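You operate a simulated robot arm through the tools that you are given. There is no shell and no other tool. Be economical: measure what you need, move in short steps, check, and stop when the job is done.

The job below is to be done with a simulated two-armed robot. You get a single attempt, and the scene is never put back.

Task
Take the blue effect box on the top of the short desk and put it away on the top of the white bench. Stack the small carton marked "clips" from the top of the short desk on top of the small carton marked "tags". Put the blue cable spool on the top of the plug bench. Put the belt pack that says "B" from the top of the long desk on the top of the long bench and the belt pack labelled "A" on the top of the blue cabinet. Put the drive marked "WED" from the top of the long desk on the top of the short desk and the drive marked "MON" on the top of the teal table. Stack the box that says "+3" from the top of the long desk on top of the box labelled "-5". Put the 12 V power adapter from the top of the long desk on the purple notebook there and the 5 V power adapter on the orange notebook. The order is free. Set down upright: belt pack.
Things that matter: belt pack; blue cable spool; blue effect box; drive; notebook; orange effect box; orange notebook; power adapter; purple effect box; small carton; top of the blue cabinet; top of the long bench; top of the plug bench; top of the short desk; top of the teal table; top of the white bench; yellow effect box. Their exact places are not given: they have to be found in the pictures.

Only the result counts: the job must be done as asked and must still hold three seconds after the hand-in. Knocking over, shifting, dropping, spilling or breaking anything else fails it.

Robot
Two 7-joint arms with fingered hands on one trunk, on a base that drives. Base frame: it is fixed to the floor where the robot stands at the start and does not move with it; the origin is under the middle of the robot, x ahead of it, y to its left, z up; the surface under the hand at the start is at about z = 0.73. Lengths are in m, angles in rad, forces in N, time in s.
The left shoulder is at the start at [0.037, 0.213, 1.046], the right one opposite. With the tool pointing down near the work surface each hand reaches from about 0.1 to 0.68 m from the robot's upright axis, wherever it stands, measured 20 degrees to its own side. Places, roughly: belt pack [0.5, 1, 0.75]; blue cable spool [0.5, 0.25, 0.75]; blue effect box [0.5, 0, 0.75]; drive [0.5, 1.25, 0.75]; notebook [0.5, 1.5, 0.75]; orange effect box, purple effect box, yellow effec [0.5, 1.5, 0.75]; orange notebook [0.5, 1.75, 0.75]; power adapter [0.5, 1.25, 0.75]; small carton [0.5, -0.25, 0.75]; top of the blue cabinet (25x21 cm) [0.8, -1.84, 0.88]; top of the long bench [-1.1, 0.7, 0.8]; top of the plug bench [0.2, -3.6, 0.8]; top of the short desk [0.8, 0.1, 0.7]; top of the teal table [0.9, -1.8, 0.7]; top of the white bench [3, -3.6, 0.8]. Payload 3.6 kg a hand.
Tool frame (each hand has its own): the origin (TCP) lies between the finger pads and is the grasp point; the fingertips stand 0.022 m ahead of it; z points along the fingers, y is the line along which they close. Largest opening 0.132 m; the body of the gripper starts 0.06 m behind the TCP. The gripper is a hand of 4 fingers: y runs from the thumb to the fingers, the wrist lies at [0, 0, -0.203] in the tool frame.
Orientation is that of the tool frame in the base frame, as a unit quaternion [x, y, z, w]. With the fingers straight down and closing along the base's y, the tool's x points along the base's -x, its y along +y and its z along -z.

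Tools
- The arms move only by the tool play_rows. It takes "left_plan", "right_plan" or both (then of equal length, played together; a hand with none holds still); each is a list of rows, each a list of 6 numbers: the shift along the base's x, y, z in m, then the turn, a rotation vector about the base's x, y, z in degrees. In form: [[dx, dy, dz, rx, ry, rz], ...]. A call has 1 to 10 rows; each row shifts and turns the commanded pose from where the row before left it. A row lasts 0.2 s, in which the tool goes at most 0.05 m and 0.15 rad; a call with a longer step from one row to the next is refused whole. Where a pose cannot be reached the arm comes as near as it can. A force on the tool above 40 N (or 10 N above the force at the start of the call, whichever is more), or a blocked arm, ends the call early, and 0.2 s more pass. In this call time passes only in rows, and 0.2 s behind the last. It gives the time, the measured TCP pose, the force on the tool (base axes), the opening and the grip force at its end, in the units of the frame above (readings bear some noise), with the torque about the TCP (base axes, N m) and any sound that the robot's microphone picked up.
- Cameras (640 x 400 px; columns grow to the right, rows downward): "scene" is now at [0.1667, -0.0019, 0.9963]; the picture's right is [-0.10, -0.99, 0.00], its down [0.00, -0.00, -1.00] and it looks along [0.99, -0.10, 0.00] (base axes); focal length 214 px, centre (320, 200). "left" rides on the left gripper at [-0.053, -0.053, -0.084] in its tool frame; the picture's right is [0.71, -0.71, 0.00], its down [0.53, 0.53, -0.67] and it looks along [0.47, 0.47, 0.74] (tool axes); focal length 247 px, centre (320, 200). "right" rides on the right gripper at [0.053, -0.053, -0.084] in its tool frame; the picture's right is [0.71, 0.71, 0.00], its down [-0.53, 0.53, -0.67] and it looks along [-0.47, 0.47, 0.74] (tool axes); focal length 247 px, centre (320, 200).
- capture(camera): a new picture of that camera. It takes no simulated time.
- move_column(by): slides the trunk up (or, below 0, down) by that many m; the arms and the scene camera ride with it, the base frame stays. It gives what a move gives, with no picture.
- drive_base(legs): drives the robot by 1 to 6 legs, each [ahead, turn to the left] in m and rad, along the robot's own axes; the way and the turn of a leg run together, so that a leg with both is an arc; at most 1.5 m and 3.142 rad a leg. The arms and the cameras ride along, it lands a little off, and it stops where it bumps. It gives what a move gives.
- set_fingers(finger1, finger2, finger3, thumb_bend, hand): sets how far each is bent, from 0 (flat) to 1 (curled in); at 0.3 the hand is open as for a grip, at 0.7 the pads meet at the TCP. One left out holds its place. A second passes; each finger stops where it meets its share of the squeeze, and holds until it gets a number again. It is the only way to open and close the hand. It gives what a move gives, with no picture; readings hold the bend of each and the force on the fingers (four entries, about 0 where the hand has none), thumb and palm.
- pan_tilt(pan, tilt): turns the head with the scene camera to pan (to the left, within 1.047 rad either way) and tilt (down, from -0.506 to 1.204), counted from straight ahead of the robot. It gives what a move gives.
- probe_pixels(camera, pixels): for up to 12 pixels [column, row] of the newest picture of that camera ("zoom" is the newest enlarged one), the place [x, y, z] in the base frame of the surface seen there, good to about 0.002 m, but the place of the scene camera against the robot may be out by one fixed shift of up to 0.012 m in any direction. It takes no simulated time.
- inspect(camera, box): a new picture of the part [left, top, right, bottom] of that camera's present view, enlarged. It takes no simulated time.
- hand_in(): hands the job in; it is judged then, once.

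Work in short steps. Measure before you move; look again where a grasp or a placing could have gone wrong, and mend it. You have 350 turns and 272 pictures in all, those below and enlarged ones among them. Open the grippers and draw the arms clear of the work before you hand the job in, unless the task says otherwise; then end with one line.

The tools are called as a command line: name --argument value ..., lists and objects as JSON in quotes. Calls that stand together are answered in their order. play_rows: Moves the arms, as the interface text tells. Its arguments: {"type":"object","properties":{"left_plan":{"type":"array"},"right_plan":{"type":"array"}},"required":[]} The other tools are called the same way: move_column (by) slides the trunk up or down; set_fingers (finger1, finger2, finger3, thumb_bend, hand) moves the fingers one by one; drive_base (legs) drives the base; pan_tilt (pan, tilt) turns the head that bears the scene camera; capture (camera) takes a picture; probe_pixels (camera, pixels) gives the place of the surface under pixels of a picture; inspect (camera, box) takes an enlarged picture of a part of a camera's view; hand_in () hands the job in.

At the start:

```text
time_s: 0.0
left_tool_pos: [0.4504, 0.2636, 1.009]
left_tool_rot: [0.002, 1.0, 0.001, -0.001]
left_force: [0.3, 0.4, -0.5]
left_ft_torque: [0.01, 0.02, 0.01]
left_opening: 0.1318
left_finger_force: 0.1
left_shape: jaw
left_bend: [0.3, 0.3, 0.3, 0.3]
left_finger forces: [0.0, 0.0, 0.1, 0.0, 0.0, 0.0]
right_tool_pos: [0.4154, -0.051, 1.0747]
right_tool_rot: [0.002, 1.0, 0.0, -0.002]
right_force: [0.7, -0.2, -0.2]
right_ft_torque: [0.02, 0.0, 0.02]
right_opening: 0.1318
right_finger_force: 0.1
right_shape: jaw
right_bend: [0.3, 0.3, 0.3, 0.3]
right_finger forces: [0.0, 0.0, 0.0, 0.0, 0.1, 0.0]
trunk travel left (down, up): [-0.325, 0.351]
robot x, y, heading: [-0.0031, 0.0001, -0.001]
head pan, tilt: [-0.101, -0.002]
```

scene: 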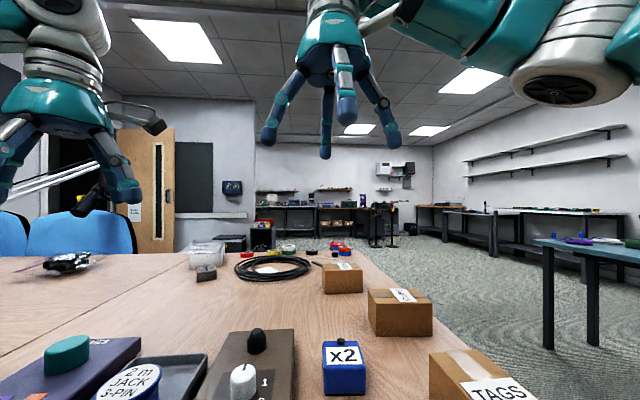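
right: 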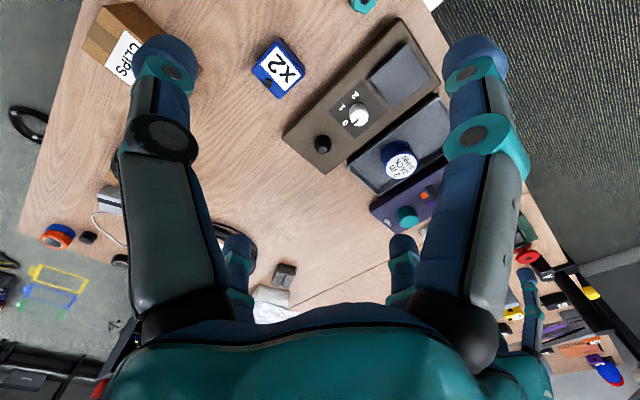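
left: 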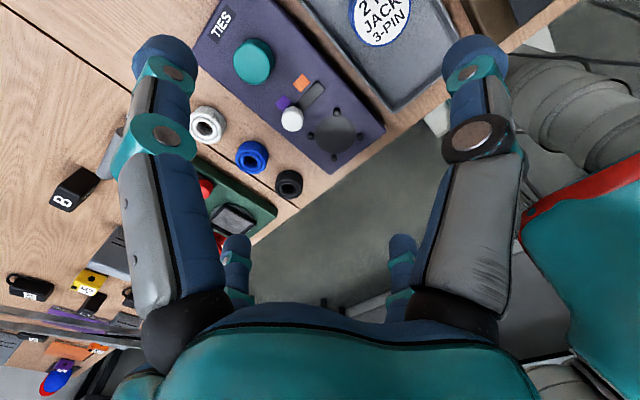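

The pictures show a desk with many things; I tilt the head down and look at the short desk first.

pan_tilt --pan 0 --tilt 0.7

capture --camera "scene"

```text
time_s: 1.1
left_tool_pos: [0.4505, 0.2633, 1.008]
left_tool_rot: [0.002, 1.0, -0.001, 0.0]
left_force: [-0.4, 0.5, 0.8]
left_ft_torque: [-0.01, -0.01, 0.01]
left_opening: 0.132
left_finger_force: 0.0
left_shape: jaw
left_bend: [0.3, 0.3, 0.3, 0.3]
left_finger forces: [0.0, 0.0, 0.0, 0.0, 0.1, 0.0]
right_tool_pos: [0.4146, -0.05, 1.0768]
right_tool_rot: [0.003, 1.0, 0.0, -0.001]
right_force: [0.1, 0.5, 0.1]
right_ft_torque: [0.0, -0.04, 0.04]
right_opening: 0.132
right_finger_force: 0.1
right_shape: jaw
right_bend: [0.3, 0.3, 0.3, 0.3]
right_finger forces: [0.0, 0.0, 0.1, 0.1, 0.1, 0.0]
trunk travel left (down, up): [-0.325, 0.351]
robot x, y, heading: [-0.0026, -0.0015, -0.001]
head pan, tilt: [0.0, 0.7]
```

```text
268 pictures are left
```

scene: 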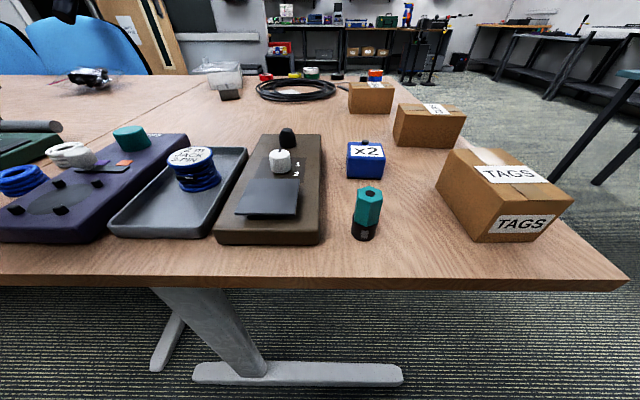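

Short desk: spool in a grey tray at (192,165), blue "x2" box at (365,158), cartons at right. I look left for the rest.

pan_tilt --pan 1.0 --tilt 0.6

capture --camera "scene"

inspect --camera "scene" --box '[0, 60, 320, 260]'

```text
time_s: 2.3
left_tool_pos: [0.4512, 0.2633, 1.0094]
left_tool_rot: [0.003, 1.0, 0.0, -0.001]
left_force: [0.1, -0.3, -0.1]
left_ft_torque: [-0.01, 0.0, 0.02]
left_opening: 0.1317
left_finger_force: 0.0
left_shape: jaw
left_bend: [0.3, 0.3, 0.3, 0.3]
left_finger forces: [0.0, 0.1, 0.1, 0.0, 0.1, 0.0]
right_tool_pos: [0.4159, -0.0506, 1.0752]
right_tool_rot: [0.003, 1.0, 0.0, -0.001]
right_force: [-0.2, -0.3, 0.8]
right_ft_torque: [-0.02, 0.0, -0.02]
right_opening: 0.1318
right_finger_force: 0.0
right_shape: jaw
right_bend: [0.3, 0.3, 0.3, 0.3]
right_finger forces: [0.1, 0.0, 0.1, 0.0, 0.0, 0.0]
trunk travel left (down, up): [-0.325, 0.351]
robot x, y, heading: [-0.0005, 0.0004, 0.001]
head pan, tilt: [1.0, 0.6]
```

```text
267 pictures are left
```

scene: 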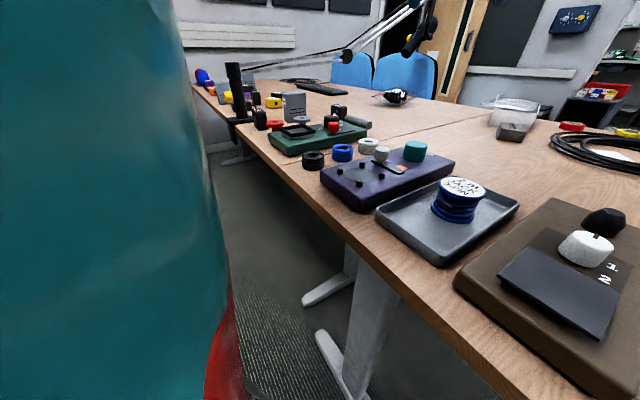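

```text
2.00 times, centred on (160, 160) of scene
```

zoom: 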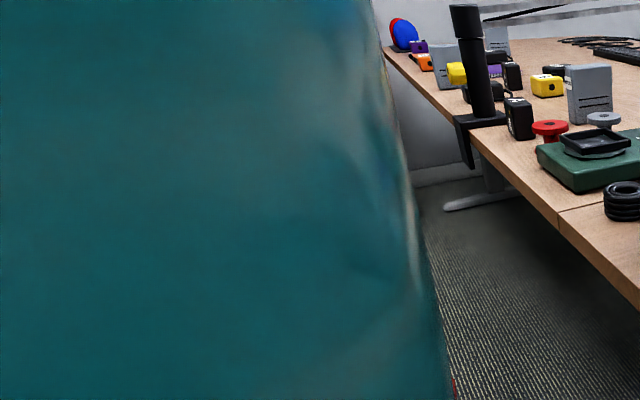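

I inspect the middle things (rings vs. spool) closely and probe them.

inspect --camera "scene" --box '[280, 110, 520, 260]'

probe_pixels --camera "scene" --pixels '[[460, 185], [455, 212], [342, 150], [312, 157], [368, 144], [414, 150], [430, 250], [400, 215], [505, 205], [440, 190]]'

```text
2.67 times, centred on (400, 185) of scene
```

zoom: 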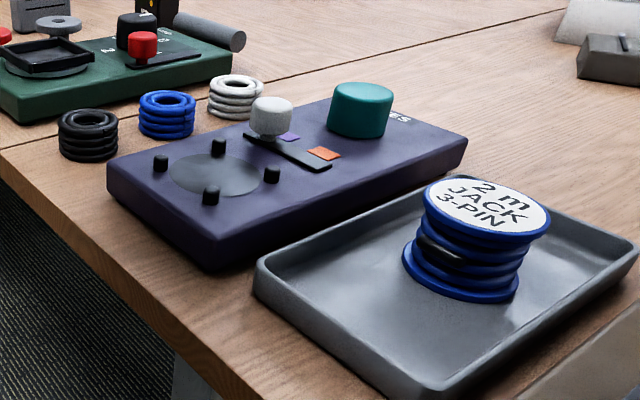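

```text
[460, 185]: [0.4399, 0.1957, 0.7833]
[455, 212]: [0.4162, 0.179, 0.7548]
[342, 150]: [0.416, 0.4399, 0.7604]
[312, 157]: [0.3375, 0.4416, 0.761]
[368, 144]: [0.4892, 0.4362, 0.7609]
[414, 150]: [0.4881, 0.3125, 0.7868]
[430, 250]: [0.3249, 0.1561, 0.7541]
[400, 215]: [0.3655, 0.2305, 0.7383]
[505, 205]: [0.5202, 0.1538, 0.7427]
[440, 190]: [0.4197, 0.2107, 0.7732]
```

The spool sits in the tray. Now look at the right of the desk: cartons and blue box.

pan_tilt --pan -0.5 --tilt 0.6

capture --camera "scene"

inspect --camera "scene" --box '[160, 60, 400, 210]'

```text
time_s: 3.9
left_tool_pos: [0.4509, 0.2636, 1.0096]
left_tool_rot: [0.003, 1.0, 0.0, -0.001]
left_force: [-0.9, -0.3, -0.4]
left_ft_torque: [0.0, 0.0, 0.02]
left_opening: 0.1319
left_finger_force: 0.2
left_shape: jaw
left_bend: [0.3, 0.3, 0.3, 0.3]
left_finger forces: [0.1, 0.0, 0.0, 0.0, 0.0, 0.1]
right_tool_pos: [0.4161, -0.0505, 1.076]
right_tool_rot: [0.002, 1.0, 0.001, -0.001]
right_force: [1.0, 1.2, -0.1]
right_ft_torque: [0.01, 0.05, 0.0]
right_opening: 0.1317
right_finger_force: 0.1
right_shape: jaw
right_bend: [0.3, 0.3, 0.3, 0.3]
right_finger forces: [0.0, 0.2, 0.0, 0.0, 0.0, 0.1]
trunk travel left (down, up): [-0.325, 0.351]
robot x, y, heading: [-0.0038, -0.0019, 0.003]
head pan, tilt: [-0.499, 0.6]
```

```text
264 pictures are left
```

scene: 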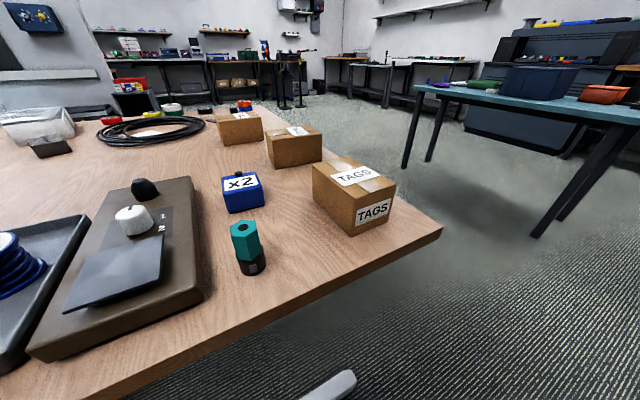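

```text
2.67 times, centred on (280, 135) of scene
```

zoom: 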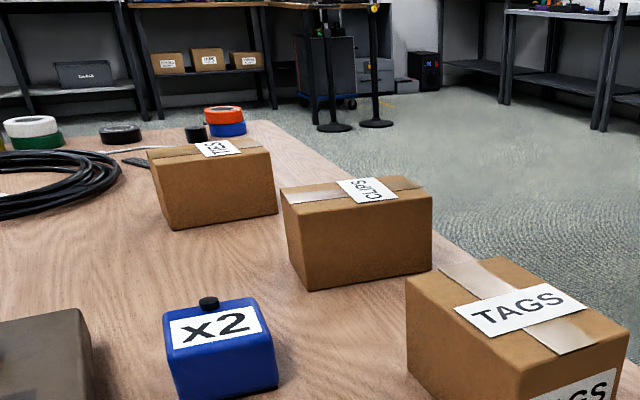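

Middle carton is CLIPS, near is TAGS, far is TIES. I probe their corners in both views.

probe_pixels --camera "zoom" --pixels '[[285, 192], [302, 213], [425, 188], [430, 268], [362, 178], [310, 285], [410, 278], [595, 280]]'

probe_pixels --camera "scene" --pixels '[[268, 133], [274, 140], [321, 131], [304, 128], [314, 168], [353, 204], [392, 186], [343, 158], [240, 183], [225, 187], [262, 187], [246, 228]]'

```text
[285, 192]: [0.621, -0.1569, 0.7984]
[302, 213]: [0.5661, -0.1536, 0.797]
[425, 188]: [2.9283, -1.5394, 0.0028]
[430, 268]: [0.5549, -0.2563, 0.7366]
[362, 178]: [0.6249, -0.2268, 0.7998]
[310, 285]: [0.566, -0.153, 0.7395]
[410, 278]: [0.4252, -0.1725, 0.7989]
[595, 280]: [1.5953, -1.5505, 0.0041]
```

```text
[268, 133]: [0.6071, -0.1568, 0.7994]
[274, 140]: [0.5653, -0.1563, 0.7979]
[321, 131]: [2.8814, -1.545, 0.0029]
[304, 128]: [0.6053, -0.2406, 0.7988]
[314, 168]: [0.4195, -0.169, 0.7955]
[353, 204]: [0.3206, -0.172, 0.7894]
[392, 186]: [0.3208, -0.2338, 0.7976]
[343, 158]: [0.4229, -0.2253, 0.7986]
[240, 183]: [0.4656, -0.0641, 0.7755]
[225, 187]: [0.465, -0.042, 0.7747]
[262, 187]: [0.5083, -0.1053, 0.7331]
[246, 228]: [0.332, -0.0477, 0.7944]
```

Now calibrate the scene camera shift by probing the same points with the right hand camera.

capture --camera "right"

inspect --camera "right" --box '[60, 0, 300, 150]'

```text
262 pictures are left
```

right: 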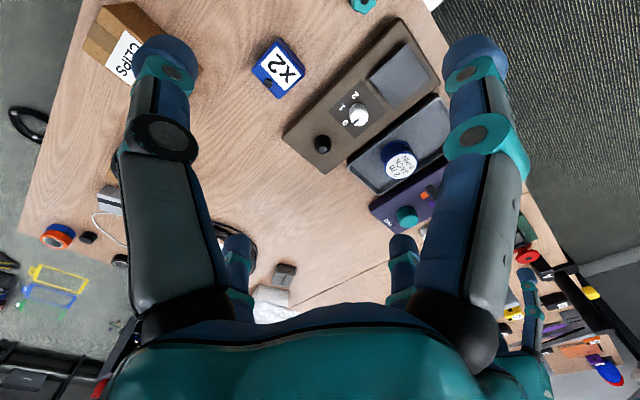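

```text
2.67 times, centred on (180, 75) of right
```

zoom: 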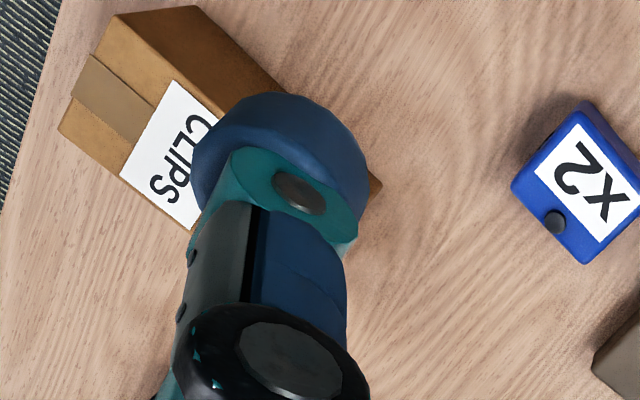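

Probing carton top corners and blue box corners.

probe_pixels --camera "zoom" --pixels '[[66, 130], [106, 20], [190, 210], [190, 10], [240, 50], [516, 186], [582, 114], [585, 258], [637, 195], [600, 112]]'

inspect --camera "scene" --box '[200, 110, 340, 250]'

```text
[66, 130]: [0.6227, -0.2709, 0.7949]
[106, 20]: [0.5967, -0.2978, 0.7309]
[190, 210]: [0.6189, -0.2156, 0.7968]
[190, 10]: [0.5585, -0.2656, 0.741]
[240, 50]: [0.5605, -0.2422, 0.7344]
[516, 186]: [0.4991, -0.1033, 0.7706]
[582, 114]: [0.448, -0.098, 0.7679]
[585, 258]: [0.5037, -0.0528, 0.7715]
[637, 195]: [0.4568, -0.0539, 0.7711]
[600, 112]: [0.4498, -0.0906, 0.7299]
```

```text
2.86 times, centred on (270, 180) of scene
```

zoom: 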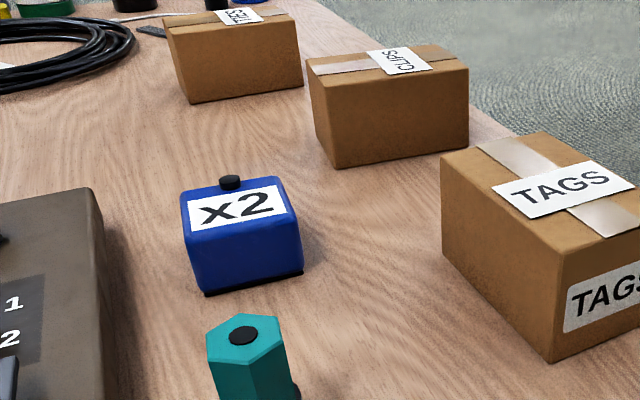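

Probe the same corners in the scene zoom.

probe_pixels --camera "zoom" --pixels '[[188, 230], [300, 225], [182, 194], [274, 180], [315, 74], [466, 70], [442, 48], [325, 90], [447, 160], [555, 258], [445, 160], [540, 134]]'

```text
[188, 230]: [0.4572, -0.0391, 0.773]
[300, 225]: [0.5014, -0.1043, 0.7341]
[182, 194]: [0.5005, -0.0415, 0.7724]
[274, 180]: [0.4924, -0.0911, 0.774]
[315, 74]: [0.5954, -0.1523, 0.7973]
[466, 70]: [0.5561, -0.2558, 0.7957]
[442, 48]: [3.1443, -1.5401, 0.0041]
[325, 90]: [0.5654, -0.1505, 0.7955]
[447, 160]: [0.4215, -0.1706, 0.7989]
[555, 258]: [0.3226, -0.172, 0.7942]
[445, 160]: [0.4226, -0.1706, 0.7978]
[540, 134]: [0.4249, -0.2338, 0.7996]
```

Before grasping, I want to know the finger layout; I look at the hands with the scene camera tilted up.

pan_tilt --pan 0 --tilt -0.3

capture --camera "scene"

```text
time_s: 5.1
left_tool_pos: [0.4506, 0.2643, 1.0093]
left_tool_rot: [0.002, 1.0, 0.0, -0.001]
left_force: [-0.3, 0.3, -0.2]
left_ft_torque: [-0.03, -0.02, -0.03]
left_opening: 0.1319
left_finger_force: 0.1
left_shape: jaw
left_bend: [0.3, 0.3, 0.3, 0.3]
left_finger forces: [0.0, 0.0, 0.0, 0.0, 0.0, 0.0]
right_tool_pos: [0.4156, -0.0505, 1.0775]
right_tool_rot: [0.002, 1.0, 0.001, -0.001]
right_force: [0.4, -0.3, -0.1]
right_ft_torque: [0.03, 0.02, -0.02]
right_opening: 0.1322
right_finger_force: 0.0
right_shape: jaw
right_bend: [0.3, 0.3, 0.3, 0.3]
right_finger forces: [0.1, 0.0, 0.0, 0.1, 0.0, 0.0]
trunk travel left (down, up): [-0.325, 0.351]
robot x, y, heading: [-0.0006, 0.001, 0.007]
head pan, tilt: [0.0, -0.3]
```

```text
259 pictures are left
```

scene: 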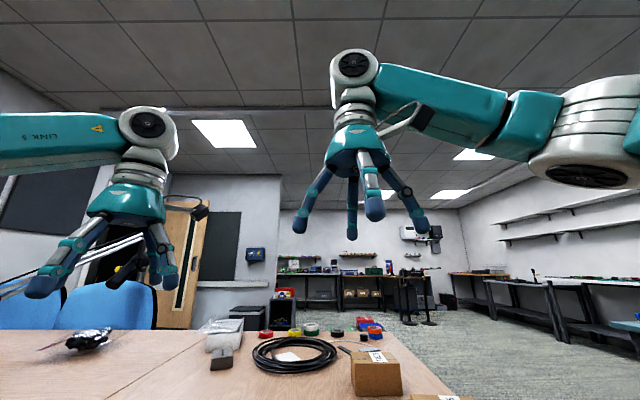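

inspect --camera "scene" --box '[280, 110, 440, 250]'

probe_pixels --camera "scene" --pixels '[[298, 225], [352, 232], [374, 212], [421, 224], [40, 290], [156, 282], [172, 275]]'

```text
2.86 times, centred on (360, 180) of scene
```

zoom: 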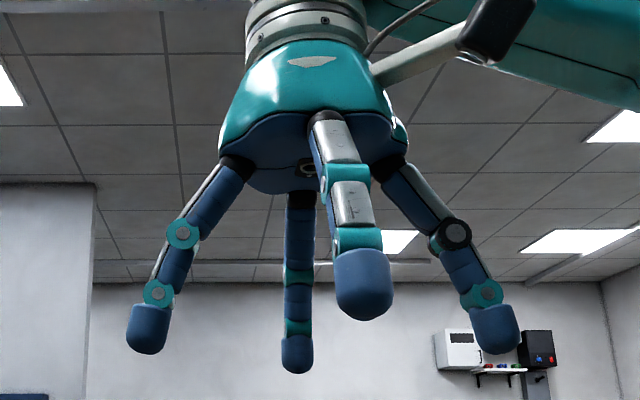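

```text
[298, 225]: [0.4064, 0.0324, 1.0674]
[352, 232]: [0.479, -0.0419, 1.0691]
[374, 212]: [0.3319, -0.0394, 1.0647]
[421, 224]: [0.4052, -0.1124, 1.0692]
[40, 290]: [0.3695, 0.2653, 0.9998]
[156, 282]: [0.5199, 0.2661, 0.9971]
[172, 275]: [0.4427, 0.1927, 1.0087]
```

The hand is a four-finger cross claw (tips ±0.075 in x and y). I probe the TIES carton for clearance in this picture.

probe_pixels --camera "scene" --pixels '[[356, 375], [398, 380], [375, 380], [440, 397]]'

```text
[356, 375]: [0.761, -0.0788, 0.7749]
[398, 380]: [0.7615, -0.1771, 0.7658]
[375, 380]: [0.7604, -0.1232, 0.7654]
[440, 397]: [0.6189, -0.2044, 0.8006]
```

Clear around CLIPS. I move the right hand to hover above it at (0.592,-0.214,0.925).

play_rows --right_plan '[[0.0294, -0.0273, -0.0253, 0, 0, 0], [0.0294, -0.0273, -0.0253, 0, 0, 0], [0.0294, -0.0273, -0.0253, 0, 0, 0], [0.0294, -0.0273, -0.0253, 0, 0, 0], [0.0294, -0.0273, -0.0253, 0, 0, 0], [0.0294, -0.0273, -0.0253, 0, 0, 0]]'

capture --camera "right"

```text
time_s: 6.5
left_tool_pos: [0.452, 0.2632, 1.0091]
left_tool_rot: [0.003, 1.0, 0.0, -0.001]
left_force: [-0.7, -0.1, -1.0]
left_ft_torque: [0.01, 0.0, 0.03]
left_opening: 0.1318
left_finger_force: 0.1
left_shape: jaw
left_bend: [0.3, 0.3, 0.3, 0.3]
left_finger forces: [0.1, 0.1, 0.0, 0.0, 0.1, 0.0]
right_tool_pos: [0.5954, -0.2146, 0.9216]
right_tool_rot: [0.002, 1.0, 0.0, -0.001]
right_force: [-0.3, -0.4, 0.0]
right_ft_torque: [0.02, -0.01, 0.02]
right_opening: 0.1319
right_finger_force: 0.0
right_shape: jaw
right_bend: [0.3, 0.3, 0.3, 0.3]
right_finger forces: [0.0, 0.0, 0.1, 0.1, 0.0, 0.1]
trunk travel left (down, up): [-0.325, 0.351]
robot x, y, heading: [0.0043, -0.0003, -0.002]
head pan, tilt: [0.0, -0.3]
```

```text
257 pictures are left
```

right: 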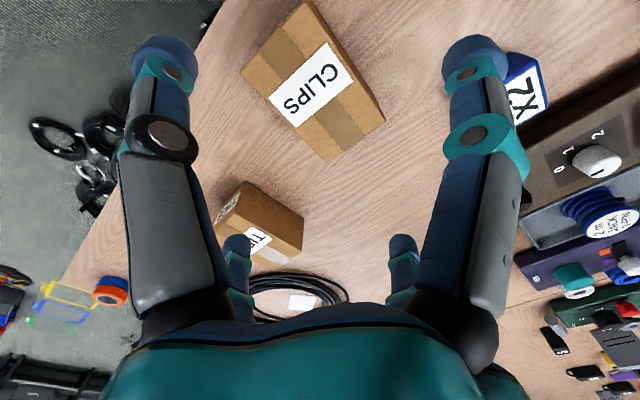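

The carton is in the middle between the fingers. I probe its top corners.

probe_pixels --camera "right" --pixels '[[243, 72], [328, 159], [382, 122], [300, 30], [306, 5], [295, 95], [313, 85]]'

```text
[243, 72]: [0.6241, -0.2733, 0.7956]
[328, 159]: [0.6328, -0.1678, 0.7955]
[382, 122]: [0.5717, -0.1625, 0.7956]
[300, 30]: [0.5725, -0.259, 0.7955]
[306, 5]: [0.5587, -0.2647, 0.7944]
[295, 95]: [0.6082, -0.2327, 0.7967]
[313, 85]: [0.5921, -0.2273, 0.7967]
```

Center (0.597,-0.217), yaw about -5°. I turn and descend to z≈0.767.

play_rows --right_plan '[[0.001, -0.001, -0.038, 0, 0, -5], [0.001, -0.001, -0.039, 0, 0, 0], [0, 0, -0.039, 0, 0, 0], [0, 0, -0.039, 0, 0, 0]]'

set_fingers --hand "right" --finger1 0.7 --finger2 0.7 --finger3 0.7 --thumb_bend 0.7

capture --camera "right"

```text
time_s: 7.5
left_tool_pos: [0.4494, 0.2636, 1.0098]
left_tool_rot: [0.002, 1.0, 0.0, -0.001]
left_force: [0.2, -0.5, 0.5]
left_ft_torque: [0.0, -0.03, 0.02]
left_opening: 0.132
left_finger_force: 0.2
left_shape: jaw
left_bend: [0.3, 0.3, 0.3, 0.3]
left_finger forces: [0.1, 0.0, 0.0, 0.0, 0.0, 0.1]
right_tool_pos: [0.5945, -0.2175, 0.7699]
right_tool_rot: [0.046, 0.999, 0.001, 0.001]
right_force: [-0.4, 0.5, 5.0]
right_ft_torque: [0.03, 0.0, 0.04]
right_opening: 0.1318
right_finger_force: 0.0
right_shape: jaw
right_bend: [0.3, 0.28, 0.3, 0.3]
right_finger forces: [0.1, 2.7, 0.1, 0.0, 1.6, 0.1]
trunk travel left (down, up): [-0.325, 0.351]
robot x, y, heading: [0.0008, -0.0012, 0.003]
head pan, tilt: [0.0, -0.3]
```

```text
time_s: 8.5
left_tool_pos: [0.4496, 0.2623, 1.0096]
left_tool_rot: [0.003, 1.0, 0.0, -0.001]
left_force: [0.2, 0.4, 0.2]
left_ft_torque: [0.0, -0.03, 0.02]
left_opening: 0.1319
left_finger_force: 0.0
left_shape: jaw
left_bend: [0.3, 0.3, 0.3, 0.3]
left_finger forces: [0.0, 0.0, 0.0, 0.0, 0.0, 0.0]
right_tool_pos: [0.595, -0.2192, 0.7705]
right_tool_rot: [0.047, 0.999, -0.001, 0.001]
right_force: [2.0, -7.6, 12.5]
right_ft_torque: [-1.03, 0.07, 0.12]
right_opening: 0.0514
right_finger_force: 38.7
right_shape: fingers
right_bend: [0.51, 0.2, 0.5, 0.55]
right_finger forces: [8.0, 21.0, 8.5, 0.0, 39.8, 0.0]
trunk travel left (down, up): [-0.325, 0.351]
robot x, y, heading: [0.0002, 0.0002, 0.003]
head pan, tilt: [0.0, -0.3]
```

```text
256 pictures are left
```

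right: 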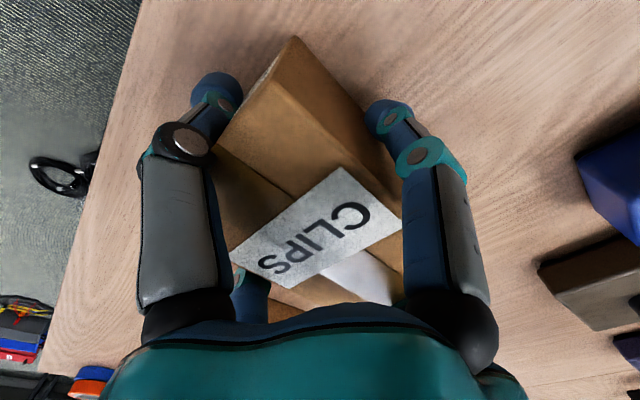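

Finger 2 pushed onto the +y edge (fingers slant). I open, raise 5 cm and look again.

set_fingers --hand "right" --finger1 0.3 --finger2 0.2 --finger3 0.3 --thumb_bend 0.3

play_rows --right_plan '[[0, 0, 0.04, 0, 0, 0], [0, 0, 0.04, 0, 0, 0]]'

capture --camera "right"

```text
time_s: 9.5
left_tool_pos: [0.4515, 0.2629, 1.0096]
left_tool_rot: [0.003, 1.0, 0.001, -0.001]
left_force: [0.7, -0.1, -0.8]
left_ft_torque: [0.0, 0.04, -0.02]
left_opening: 0.132
left_finger_force: 0.2
left_shape: jaw
left_bend: [0.3, 0.3, 0.3, 0.3]
left_finger forces: [0.1, 0.1, 0.0, 0.0, 0.0, 0.0]
right_tool_pos: [0.5951, -0.2174, 0.7682]
right_tool_rot: [0.046, 0.999, 0.0, 0.0]
right_force: [-0.6, 0.8, 0.0]
right_ft_torque: [0.02, 0.01, 0.0]
right_opening: 0.0873
right_finger_force: 0.7
right_shape: fingers
right_bend: [0.3, 0.19, 0.3, 0.3]
right_finger forces: [0.0, 1.3, 0.0, 0.0, 0.2, 0.0]
trunk travel left (down, up): [-0.325, 0.351]
robot x, y, heading: [-0.0053, 0.0021, 0.0]
head pan, tilt: [0.0, -0.3]
```

```text
time_s: 10.1
left_tool_pos: [0.45, 0.264, 1.0101]
left_tool_rot: [0.003, 1.0, 0.001, 0.0]
left_force: [-0.8, 0.0, -0.6]
left_ft_torque: [-0.02, -0.03, 0.01]
left_opening: 0.1318
left_finger_force: 0.0
left_shape: jaw
left_bend: [0.3, 0.3, 0.3, 0.3]
left_finger forces: [0.0, 0.0, 0.0, 0.1, 0.1, 0.1]
right_tool_pos: [0.5931, -0.2161, 0.8512]
right_tool_rot: [0.047, 0.999, 0.0, -0.001]
right_force: [0.4, -0.1, 0.3]
right_ft_torque: [0.02, -0.03, -0.03]
right_opening: 0.0877
right_finger_force: 0.0
right_shape: fingers
right_bend: [0.3, 0.2, 0.3, 0.3]
right_finger forces: [0.0, 0.1, 0.0, 0.0, 0.0, 0.0]
trunk travel left (down, up): [-0.325, 0.351]
robot x, y, heading: [0.0035, 0.0035, 0.005]
head pan, tilt: [0.0, -0.3]
```

```text
255 pictures are left
```

right: 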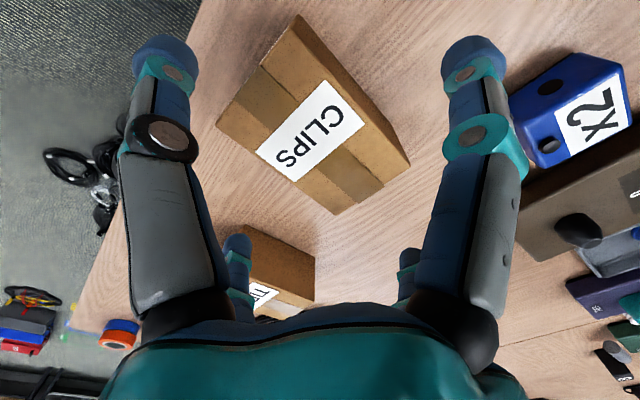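

Carton still upright. Probe its corners again.

probe_pixels --camera "right" --pixels '[[218, 125], [334, 212], [408, 162], [303, 50], [300, 16], [380, 155]]'

set_fingers --hand "right" --finger1 0.3 --finger2 0.1 --finger3 0.3 --thumb_bend 0.1

capture --camera "right"

```text
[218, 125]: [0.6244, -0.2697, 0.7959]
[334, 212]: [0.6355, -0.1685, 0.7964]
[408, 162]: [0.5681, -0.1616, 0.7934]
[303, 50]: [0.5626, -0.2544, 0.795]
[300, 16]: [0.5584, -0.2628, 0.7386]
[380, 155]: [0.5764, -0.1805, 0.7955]
```

```text
time_s: 11.1
left_tool_pos: [0.4508, 0.2638, 1.0086]
left_tool_rot: [0.002, 1.0, 0.0, 0.0]
left_force: [0.5, -0.5, 0.0]
left_ft_torque: [0.0, -0.01, 0.01]
left_opening: 0.1318
left_finger_force: 0.1
left_shape: jaw
left_bend: [0.3, 0.3, 0.3, 0.3]
left_finger forces: [0.0, 0.1, 0.0, 0.0, 0.0, 0.0]
right_tool_pos: [0.5935, -0.2165, 0.8495]
right_tool_rot: [0.046, 0.999, 0.0, -0.001]
right_force: [1.2, 0.6, -0.7]
right_ft_torque: [-0.02, 0.0, -0.01]
right_opening: 0.1026
right_finger_force: 0.1
right_shape: fingers
right_bend: [0.3, 0.1, 0.3, 0.1]
right_finger forces: [0.1, 0.0, 0.1, 0.1, 0.0, 0.0]
trunk travel left (down, up): [-0.325, 0.351]
robot x, y, heading: [0.0009, -0.0037, -0.002]
head pan, tilt: [0.0, -0.3]
```

```text
254 pictures are left
```

right: 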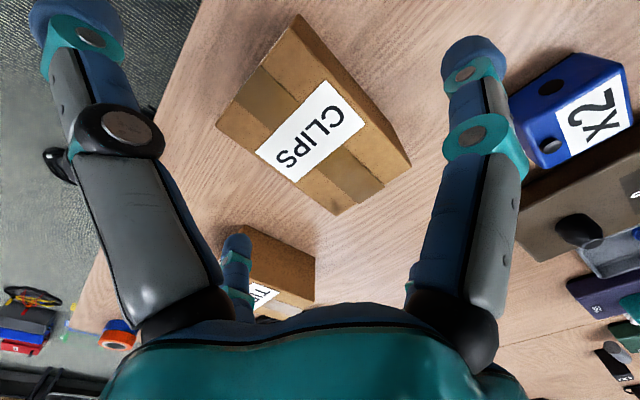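

Thumb and finger 2 are wide now. I descend and grip with fingers 1 and 3 across x.

play_rows --right_plan '[[0.0015, 0, -0.039, 0, 0, 0], [0.0015, 0, -0.039, 0, 0, 0]]'

set_fingers --hand "right" --finger1 0.65 --finger3 0.65

capture --camera "right"

```text
time_s: 11.7
left_tool_pos: [0.4504, 0.2639, 1.0086]
left_tool_rot: [0.003, 1.0, 0.001, 0.0]
left_force: [-1.3, -0.6, 0.4]
left_ft_torque: [-0.04, 0.0, 0.02]
left_opening: 0.1319
left_finger_force: 0.1
left_shape: jaw
left_bend: [0.3, 0.3, 0.3, 0.3]
left_finger forces: [0.0, 0.0, 0.0, 0.0, 0.0, 0.1]
right_tool_pos: [0.5964, -0.2177, 0.7687]
right_tool_rot: [0.046, 0.999, 0.0, 0.0]
right_force: [0.6, 0.5, 0.0]
right_ft_torque: [0.01, 0.02, 0.0]
right_opening: 0.1031
right_finger_force: 0.1
right_shape: fingers
right_bend: [0.3, 0.1, 0.3, 0.1]
right_finger forces: [0.0, 0.0, 0.0, 0.0, 0.1, 0.0]
trunk travel left (down, up): [-0.325, 0.351]
robot x, y, heading: [0.0001, 0.0003, 0.0]
head pan, tilt: [0.0, -0.3]
```

```text
time_s: 12.7
left_tool_pos: [0.4511, 0.2629, 1.0101]
left_tool_rot: [0.002, 1.0, 0.0, -0.001]
left_force: [0.5, -0.4, -0.6]
left_ft_torque: [-0.01, -0.01, -0.01]
left_opening: 0.1317
left_finger_force: 0.1
left_shape: jaw
left_bend: [0.3, 0.3, 0.3, 0.3]
left_finger forces: [0.1, 0.1, 0.0, 0.0, 0.0, 0.0]
right_tool_pos: [0.5961, -0.2176, 0.7701]
right_tool_rot: [0.046, 0.999, 0.0, 0.0]
right_force: [0.3, -0.2, -1.1]
right_ft_torque: [0.02, -0.02, -0.01]
right_opening: 0.0866
right_finger_force: 8.2
right_shape: fingers
right_bend: [0.51, 0.1, 0.5, 0.1]
right_finger forces: [7.9, 0.0, 8.3, 0.0, 0.0, 0.0]
trunk travel left (down, up): [-0.325, 0.351]
robot x, y, heading: [0.001, -0.0031, -0.0]
head pan, tilt: [0.0, -0.3]
```

```text
253 pictures are left
```

right: 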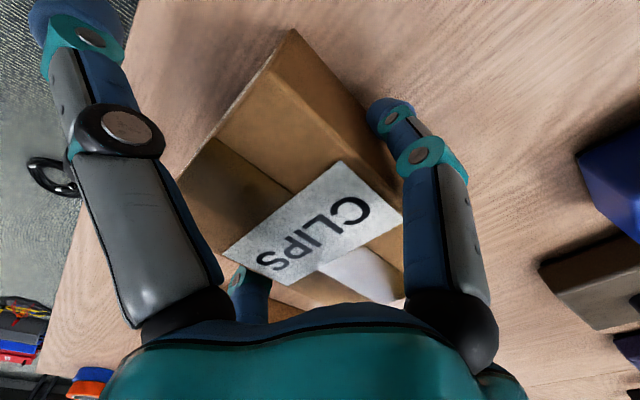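

Grip holds 8 N each side. Lift and look.

play_rows --right_plan '[[0, 0, 0.03, 0, 0, 0], [0, 0, 0.045, 0, 0, 0], [0, 0, 0.045, 0, 0, 5]]'

capture --camera "right"

```text
time_s: 13.5
left_tool_pos: [0.4516, 0.2635, 1.0107]
left_tool_rot: [0.002, 1.0, 0.0, 0.0]
left_force: [-0.6, 1.2, -0.8]
left_ft_torque: [-0.01, -0.03, -0.03]
left_opening: 0.1321
left_finger_force: 0.1
left_shape: jaw
left_bend: [0.3, 0.3, 0.3, 0.3]
left_finger forces: [0.1, 0.1, 0.1, 0.0, 0.0, 0.1]
right_tool_pos: [0.596, -0.2165, 0.8914]
right_tool_rot: [0.003, 1.0, 0.0, 0.0]
right_force: [-0.2, -0.3, -1.4]
right_ft_torque: [0.01, 0.02, -0.01]
right_opening: 0.0868
right_finger_force: 8.2
right_shape: fingers
right_bend: [0.51, 0.1, 0.5, 0.1]
right_finger forces: [8.0, 0.0, 8.0, 0.0, 0.1, 0.0]
trunk travel left (down, up): [-0.325, 0.351]
robot x, y, heading: [-0.0015, -0.0036, -0.001]
head pan, tilt: [0.0, -0.3]
```

```text
252 pictures are left
```

right: 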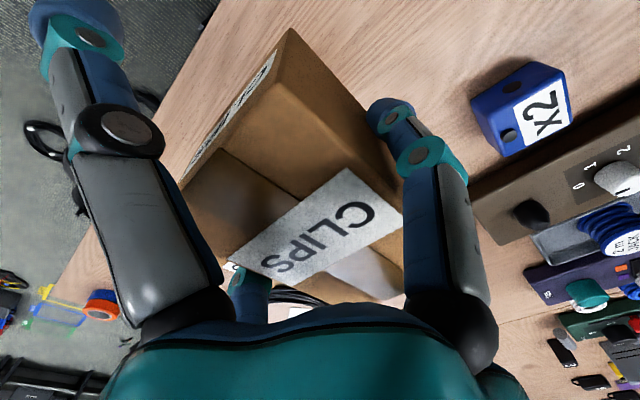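

Lifted level. Move over TAGS, keep z 0.89, and look with the scene camera.

play_rows --right_plan '[[-0.0448, 0.001, 0, 0, 0, 0], [-0.0448, 0.001, 0, 0, 0, 0], [-0.0448, 0.001, 0, 0, 0, 0], [-0.0448, 0.001, 0, 0, 0, 0], [-0.0448, 0.001, 0, 0, 0, 0]]'

pan_tilt --pan -0.5 --tilt 0.6

capture --camera "scene"

capture --camera "right"

```text
time_s: 14.7
left_tool_pos: [0.4503, 0.2629, 1.01]
left_tool_rot: [0.003, 1.0, -0.001, 0.0]
left_force: [0.4, -1.6, -0.9]
left_ft_torque: [-0.01, 0.0, 0.01]
left_opening: 0.1319
left_finger_force: 0.2
left_shape: jaw
left_bend: [0.3, 0.3, 0.3, 0.3]
left_finger forces: [0.0, 0.0, 0.0, 0.0, 0.0, 0.0]
right_tool_pos: [0.3709, -0.2123, 0.8923]
right_tool_rot: [0.002, 1.0, -0.001, -0.001]
right_force: [0.2, 1.0, -1.6]
right_ft_torque: [-0.05, 0.01, -0.01]
right_opening: 0.0867
right_finger_force: 7.5
right_shape: fingers
right_bend: [0.51, 0.1, 0.51, 0.1]
right_finger forces: [7.9, 0.0, 8.0, 0.0, 0.0, 0.1]
trunk travel left (down, up): [-0.325, 0.351]
robot x, y, heading: [0.0013, 0.0006, 0.001]
head pan, tilt: [0.0, -0.3]
```

```text
time_s: 15.9
left_tool_pos: [0.4512, 0.2631, 1.0093]
left_tool_rot: [0.003, 1.0, 0.001, -0.001]
left_force: [-0.8, -0.3, -0.2]
left_ft_torque: [0.02, 0.02, -0.03]
left_opening: 0.1322
left_finger_force: 0.0
left_shape: jaw
left_bend: [0.3, 0.3, 0.3, 0.3]
left_finger forces: [0.1, 0.1, 0.1, 0.0, 0.1, 0.1]
right_tool_pos: [0.3721, -0.2132, 0.8927]
right_tool_rot: [0.003, 1.0, 0.0, -0.001]
right_force: [-0.7, 0.4, -0.5]
right_ft_torque: [-0.03, 0.01, 0.01]
right_opening: 0.0869
right_finger_force: 7.8
right_shape: fingers
right_bend: [0.51, 0.1, 0.51, 0.1]
right_finger forces: [8.0, 0.1, 8.0, 0.1, 0.0, 0.0]
trunk travel left (down, up): [-0.325, 0.351]
robot x, y, heading: [0.0025, -0.0004, -0.003]
head pan, tilt: [-0.499, 0.6]
```

```text
251 pictures are left
```

scene: 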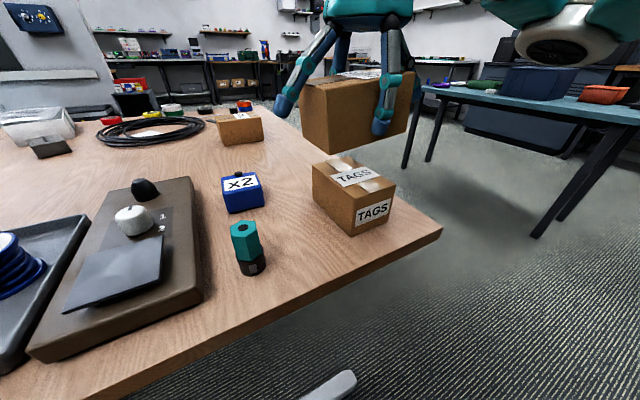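

```text
250 pictures are left
```

right: 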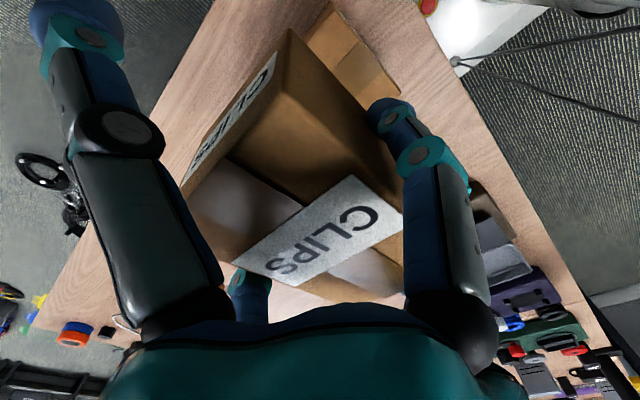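

Carton hangs over TAGS. Lower in steps.

play_rows --right_plan '[[0, 0, -0.03, 0, 0, 0], [0, 0, -0.022, 0, 0, 0], [0, 0, -0.003, 0, 0, 0], [0, 0, -0.002, 0, 0, 0]]'

capture --camera "scene"

```text
time_s: 16.9
left_tool_pos: [0.4517, 0.2637, 1.0108]
left_tool_rot: [0.003, 1.0, 0.0, 0.0]
left_force: [-0.1, 0.2, 0.6]
left_ft_torque: [-0.01, 0.03, -0.04]
left_opening: 0.1317
left_finger_force: 0.1
left_shape: jaw
left_bend: [0.3, 0.3, 0.3, 0.3]
left_finger forces: [0.1, 0.1, 0.0, 0.0, 0.0, 0.0]
right_tool_pos: [0.372, -0.2109, 0.8339]
right_tool_rot: [0.003, 1.0, 0.0, 0.0]
right_force: [-0.1, 0.3, 4.0]
right_ft_torque: [-0.02, 0.0, -0.02]
right_opening: 0.0869
right_finger_force: 8.8
right_shape: fingers
right_bend: [0.51, 0.1, 0.51, 0.1]
right_finger forces: [8.1, 0.1, 8.1, 0.0, 0.0, 0.1]
trunk travel left (down, up): [-0.325, 0.351]
robot x, y, heading: [0.0024, -0.0048, -0.002]
head pan, tilt: [-0.499, 0.6]
```

```text
249 pictures are left
```

scene: 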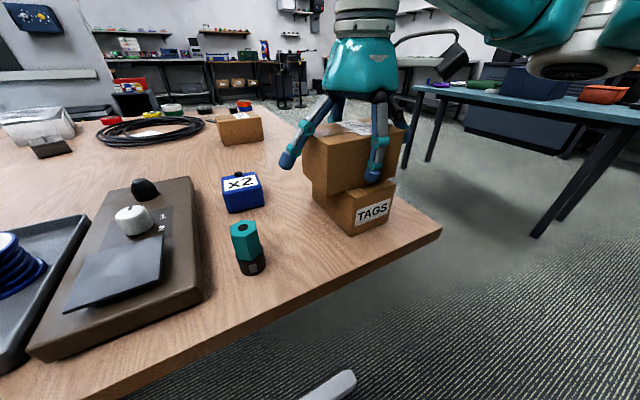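

Contact (4 N). Release fingers and rise.

set_fingers --hand "right" --finger1 0.3 --finger3 0.3

play_rows --right_plan '[[0, 0, 0.03, 0, 0, 0], [0, 0, 0.045, 0, 0, 0], [0, 0, 0.045, 0, 0, 0]]'

capture --camera "scene"

```text
time_s: 17.9
left_tool_pos: [0.4505, 0.2635, 1.0091]
left_tool_rot: [0.003, 1.0, -0.001, -0.001]
left_force: [0.9, 0.6, -0.2]
left_ft_torque: [-0.01, -0.03, -0.02]
left_opening: 0.132
left_finger_force: 0.1
left_shape: jaw
left_bend: [0.3, 0.3, 0.3, 0.3]
left_finger forces: [0.0, 0.0, 0.0, 0.1, 0.0, 0.0]
right_tool_pos: [0.3726, -0.2112, 0.834]
right_tool_rot: [0.002, 1.0, -0.001, 0.0]
right_force: [-0.2, 0.4, 1.5]
right_ft_torque: [0.0, -0.01, -0.02]
right_opening: 0.1026
right_finger_force: 0.1
right_shape: fingers
right_bend: [0.3, 0.1, 0.3, 0.1]
right_finger forces: [0.0, 0.1, 0.0, 0.1, 0.1, 0.1]
trunk travel left (down, up): [-0.325, 0.351]
robot x, y, heading: [-0.0047, -0.0047, 0.0]
head pan, tilt: [-0.499, 0.6]
```

```text
time_s: 18.7
left_tool_pos: [0.4502, 0.2641, 1.0098]
left_tool_rot: [0.002, 1.0, -0.001, 0.001]
left_force: [0.3, -0.4, -0.7]
left_ft_torque: [-0.01, 0.02, -0.01]
left_opening: 0.1318
left_finger_force: 0.1
left_shape: jaw
left_bend: [0.3, 0.3, 0.3, 0.3]
left_finger forces: [0.0, 0.0, 0.0, 0.0, 0.0, 0.0]
right_tool_pos: [0.3717, -0.2105, 0.9546]
right_tool_rot: [0.003, 1.0, 0.0, -0.001]
right_force: [0.1, 0.4, 0.1]
right_ft_torque: [0.01, 0.01, -0.01]
right_opening: 0.1027
right_finger_force: 0.1
right_shape: fingers
right_bend: [0.3, 0.1, 0.3, 0.1]
right_finger forces: [0.0, 0.1, 0.1, 0.1, 0.0, 0.1]
trunk travel left (down, up): [-0.325, 0.351]
robot x, y, heading: [-0.0013, -0.0025, -0.001]
head pan, tilt: [-0.499, 0.6]
```

```text
248 pictures are left
```

scene: 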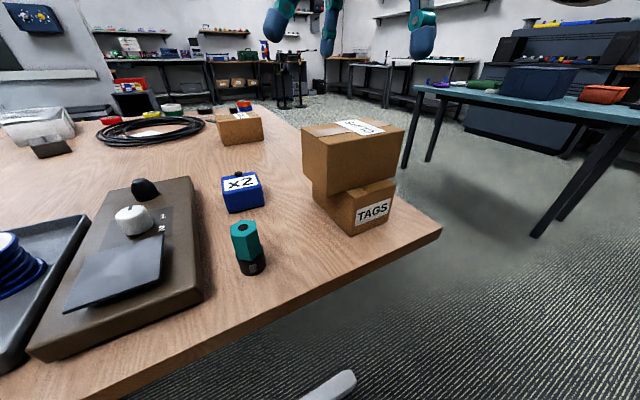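

Stack stands. Next the blue box: probe the brown pedal edges and the box surroundings.

probe_pixels --camera "scene" --pixels '[[193, 180], [203, 295], [192, 210], [150, 180], [259, 172], [222, 178], [230, 212], [265, 205], [239, 238]]'

play_rows --right_plan '[[0.035, 0.03, 0, 0, 0, 0], [0.035, 0.035, 0, 0, 0, 0], [0.035, 0.035, -0.01, 0, 0, 0], [0, 0.035, -0.015, 0, 0, 0]]'

capture --camera "right"

```text
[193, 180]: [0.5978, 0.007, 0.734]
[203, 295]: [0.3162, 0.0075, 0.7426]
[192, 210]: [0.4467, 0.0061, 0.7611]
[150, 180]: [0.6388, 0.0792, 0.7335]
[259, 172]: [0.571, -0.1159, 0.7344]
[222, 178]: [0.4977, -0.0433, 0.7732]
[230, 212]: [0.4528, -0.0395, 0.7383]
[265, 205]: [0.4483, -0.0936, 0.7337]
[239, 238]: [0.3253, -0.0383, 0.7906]
```

```text
refused: row 3 steps farther than a row can; nothing moved
```

```text
247 pictures are left
```

right: 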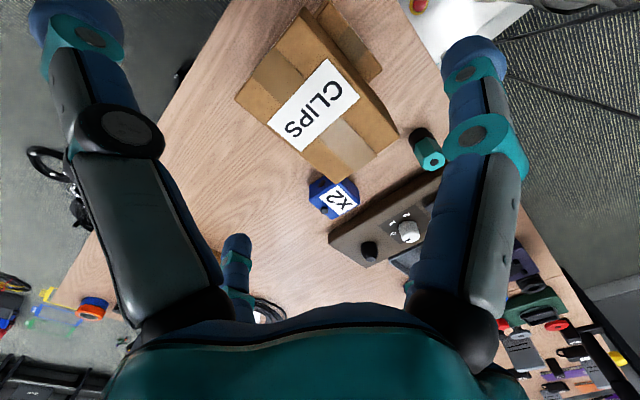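

The hand camera would come close to the stacked carton at the box, so I turn the right hand +90° about z while moving over the box.

play_rows --right_plan '[[0.01, 0.013, 0, 0, 0, 8.5], [0.01, 0.013, 0, 0, 0, 8.5], [0.01, 0.013, 0, 0, 0, 8.5], [0.01, 0.013, 0, 0, 0, 8.5], [0.01, 0.013, 0, 0, 0, 8.5], [0.01, 0.013, 0, 0, 0, 8.5], [0.01, 0.013, 0, 0, 0, 8.5], [0.01, 0.013, 0, 0, 0, 8.5], [0.01, 0.013, 0, 0, 0, 8.5], [0.0145, 0.015, 0, 0, 0, 8.5]]'

set_fingers --hand "right" --finger1 0.42 --finger2 0.42 --finger3 0.42 --thumb_bend 0.42

capture --camera "right"

```text
time_s: 20.9
left_tool_pos: [0.451, 0.2639, 1.0091]
left_tool_rot: [0.002, 1.0, 0.0, -0.001]
left_force: [-0.3, 0.3, 0.2]
left_ft_torque: [-0.01, 0.04, 0.01]
left_opening: 0.1319
left_finger_force: 0.1
left_shape: jaw
left_bend: [0.3, 0.3, 0.3, 0.3]
left_finger forces: [0.0, 0.0, 0.1, 0.0, 0.1, 0.0]
right_tool_pos: [0.4775, -0.0795, 0.9548]
right_tool_rot: [-0.675, 0.738, 0.001, -0.001]
right_force: [-0.7, -0.6, 0.1]
right_ft_torque: [0.02, -0.01, -0.01]
right_opening: 0.1027
right_finger_force: 0.1
right_shape: fingers
right_bend: [0.3, 0.1, 0.3, 0.1]
right_finger forces: [0.0, 0.0, 0.0, 0.0, 0.0, 0.0]
trunk travel left (down, up): [-0.325, 0.351]
robot x, y, heading: [0.0018, -0.0003, -0.003]
head pan, tilt: [-0.499, 0.6]
```

```text
time_s: 21.9
left_tool_pos: [0.4516, 0.2634, 1.0087]
left_tool_rot: [0.003, 1.0, 0.0, 0.0]
left_force: [1.2, 0.3, 0.7]
left_ft_torque: [0.0, 0.01, 0.01]
left_opening: 0.1319
left_finger_force: 0.0
left_shape: jaw
left_bend: [0.3, 0.3, 0.3, 0.3]
left_finger forces: [0.0, 0.0, 0.1, 0.1, 0.1, 0.1]
right_tool_pos: [0.4769, -0.0802, 0.954]
right_tool_rot: [-0.674, 0.739, 0.001, 0.0]
right_force: [0.8, -0.1, -0.4]
right_ft_torque: [-0.01, 0.03, -0.02]
right_opening: 0.0606
right_finger_force: 0.1
right_shape: fingers
right_bend: [0.42, 0.42, 0.42, 0.42]
right_finger forces: [0.0, 0.1, 0.0, 0.0, 0.0, 0.0]
trunk travel left (down, up): [-0.325, 0.351]
robot x, y, heading: [0.0026, 0.0005, -0.001]
head pan, tilt: [-0.499, 0.6]
```

```text
246 pictures are left
```

right: 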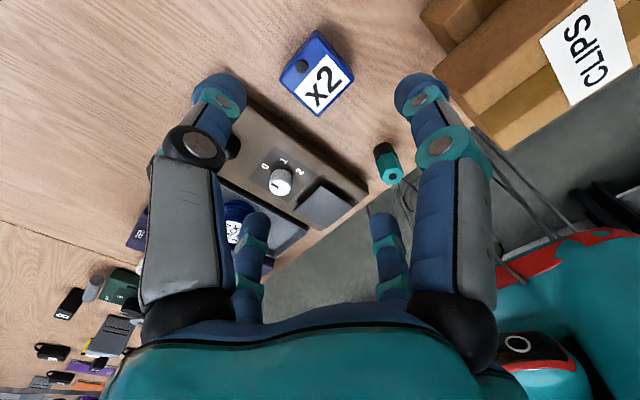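

Probe the box corners from here.

probe_pixels --camera "right" --pixels '[[318, 33], [282, 78], [352, 74], [318, 113], [319, 75], [302, 66], [317, 126]]'

```text
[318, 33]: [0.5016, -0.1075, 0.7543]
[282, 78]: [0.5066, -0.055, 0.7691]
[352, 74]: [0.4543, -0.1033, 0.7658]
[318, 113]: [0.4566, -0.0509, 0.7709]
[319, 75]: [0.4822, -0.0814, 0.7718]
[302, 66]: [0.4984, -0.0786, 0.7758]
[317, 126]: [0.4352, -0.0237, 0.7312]
```

Center (0.480,-0.0785). Descend to 0.765 and close all four fingers.

play_rows --right_plan '[[0.002, 0.001, -0.038, 0, 0, 3], [0.001, 0, -0.038, 0, 0, 0], [0, 0, -0.038, 0, 0, 0], [0, 0, -0.038, 0, 0, 0], [0, 0, -0.036, 0, 0, 0]]'

capture --camera "right"

capture --camera "scene"

```text
time_s: 23.1
left_tool_pos: [0.4503, 0.2634, 1.0086]
left_tool_rot: [0.002, 1.0, 0.0, 0.0]
left_force: [0.3, 0.0, -0.2]
left_ft_torque: [-0.01, 0.0, 0.0]
left_opening: 0.132
left_finger_force: 0.0
left_shape: jaw
left_bend: [0.3, 0.3, 0.3, 0.3]
left_finger forces: [0.1, 0.0, 0.1, 0.1, 0.0, 0.1]
right_tool_pos: [0.4805, -0.0809, 0.7659]
right_tool_rot: [-0.693, 0.721, 0.0, 0.0]
right_force: [-0.4, 1.2, -0.5]
right_ft_torque: [-0.01, 0.0, 0.03]
right_opening: 0.0601
right_finger_force: 0.0
right_shape: fingers
right_bend: [0.42, 0.42, 0.42, 0.42]
right_finger forces: [0.0, 0.1, 0.0, 0.0, 0.1, 0.0]
trunk travel left (down, up): [-0.325, 0.351]
robot x, y, heading: [0.0016, -0.0046, -0.003]
head pan, tilt: [-0.499, 0.6]
```

```text
245 pictures are left
```

right: 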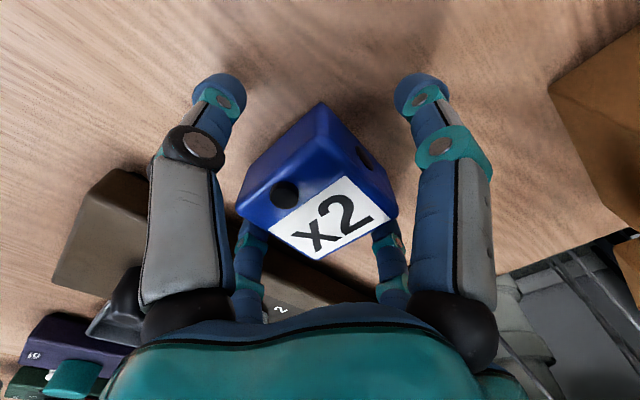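

```text
244 pictures are left
```

scene: 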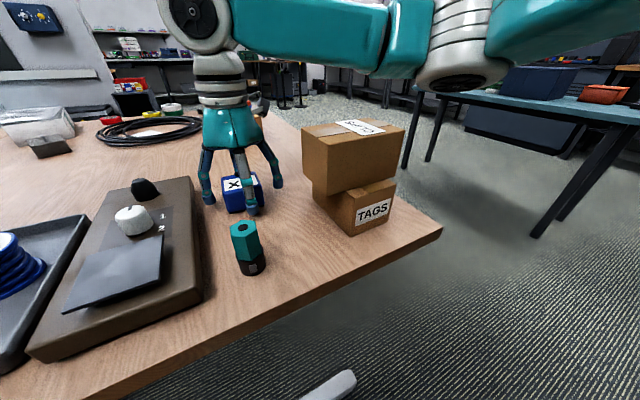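

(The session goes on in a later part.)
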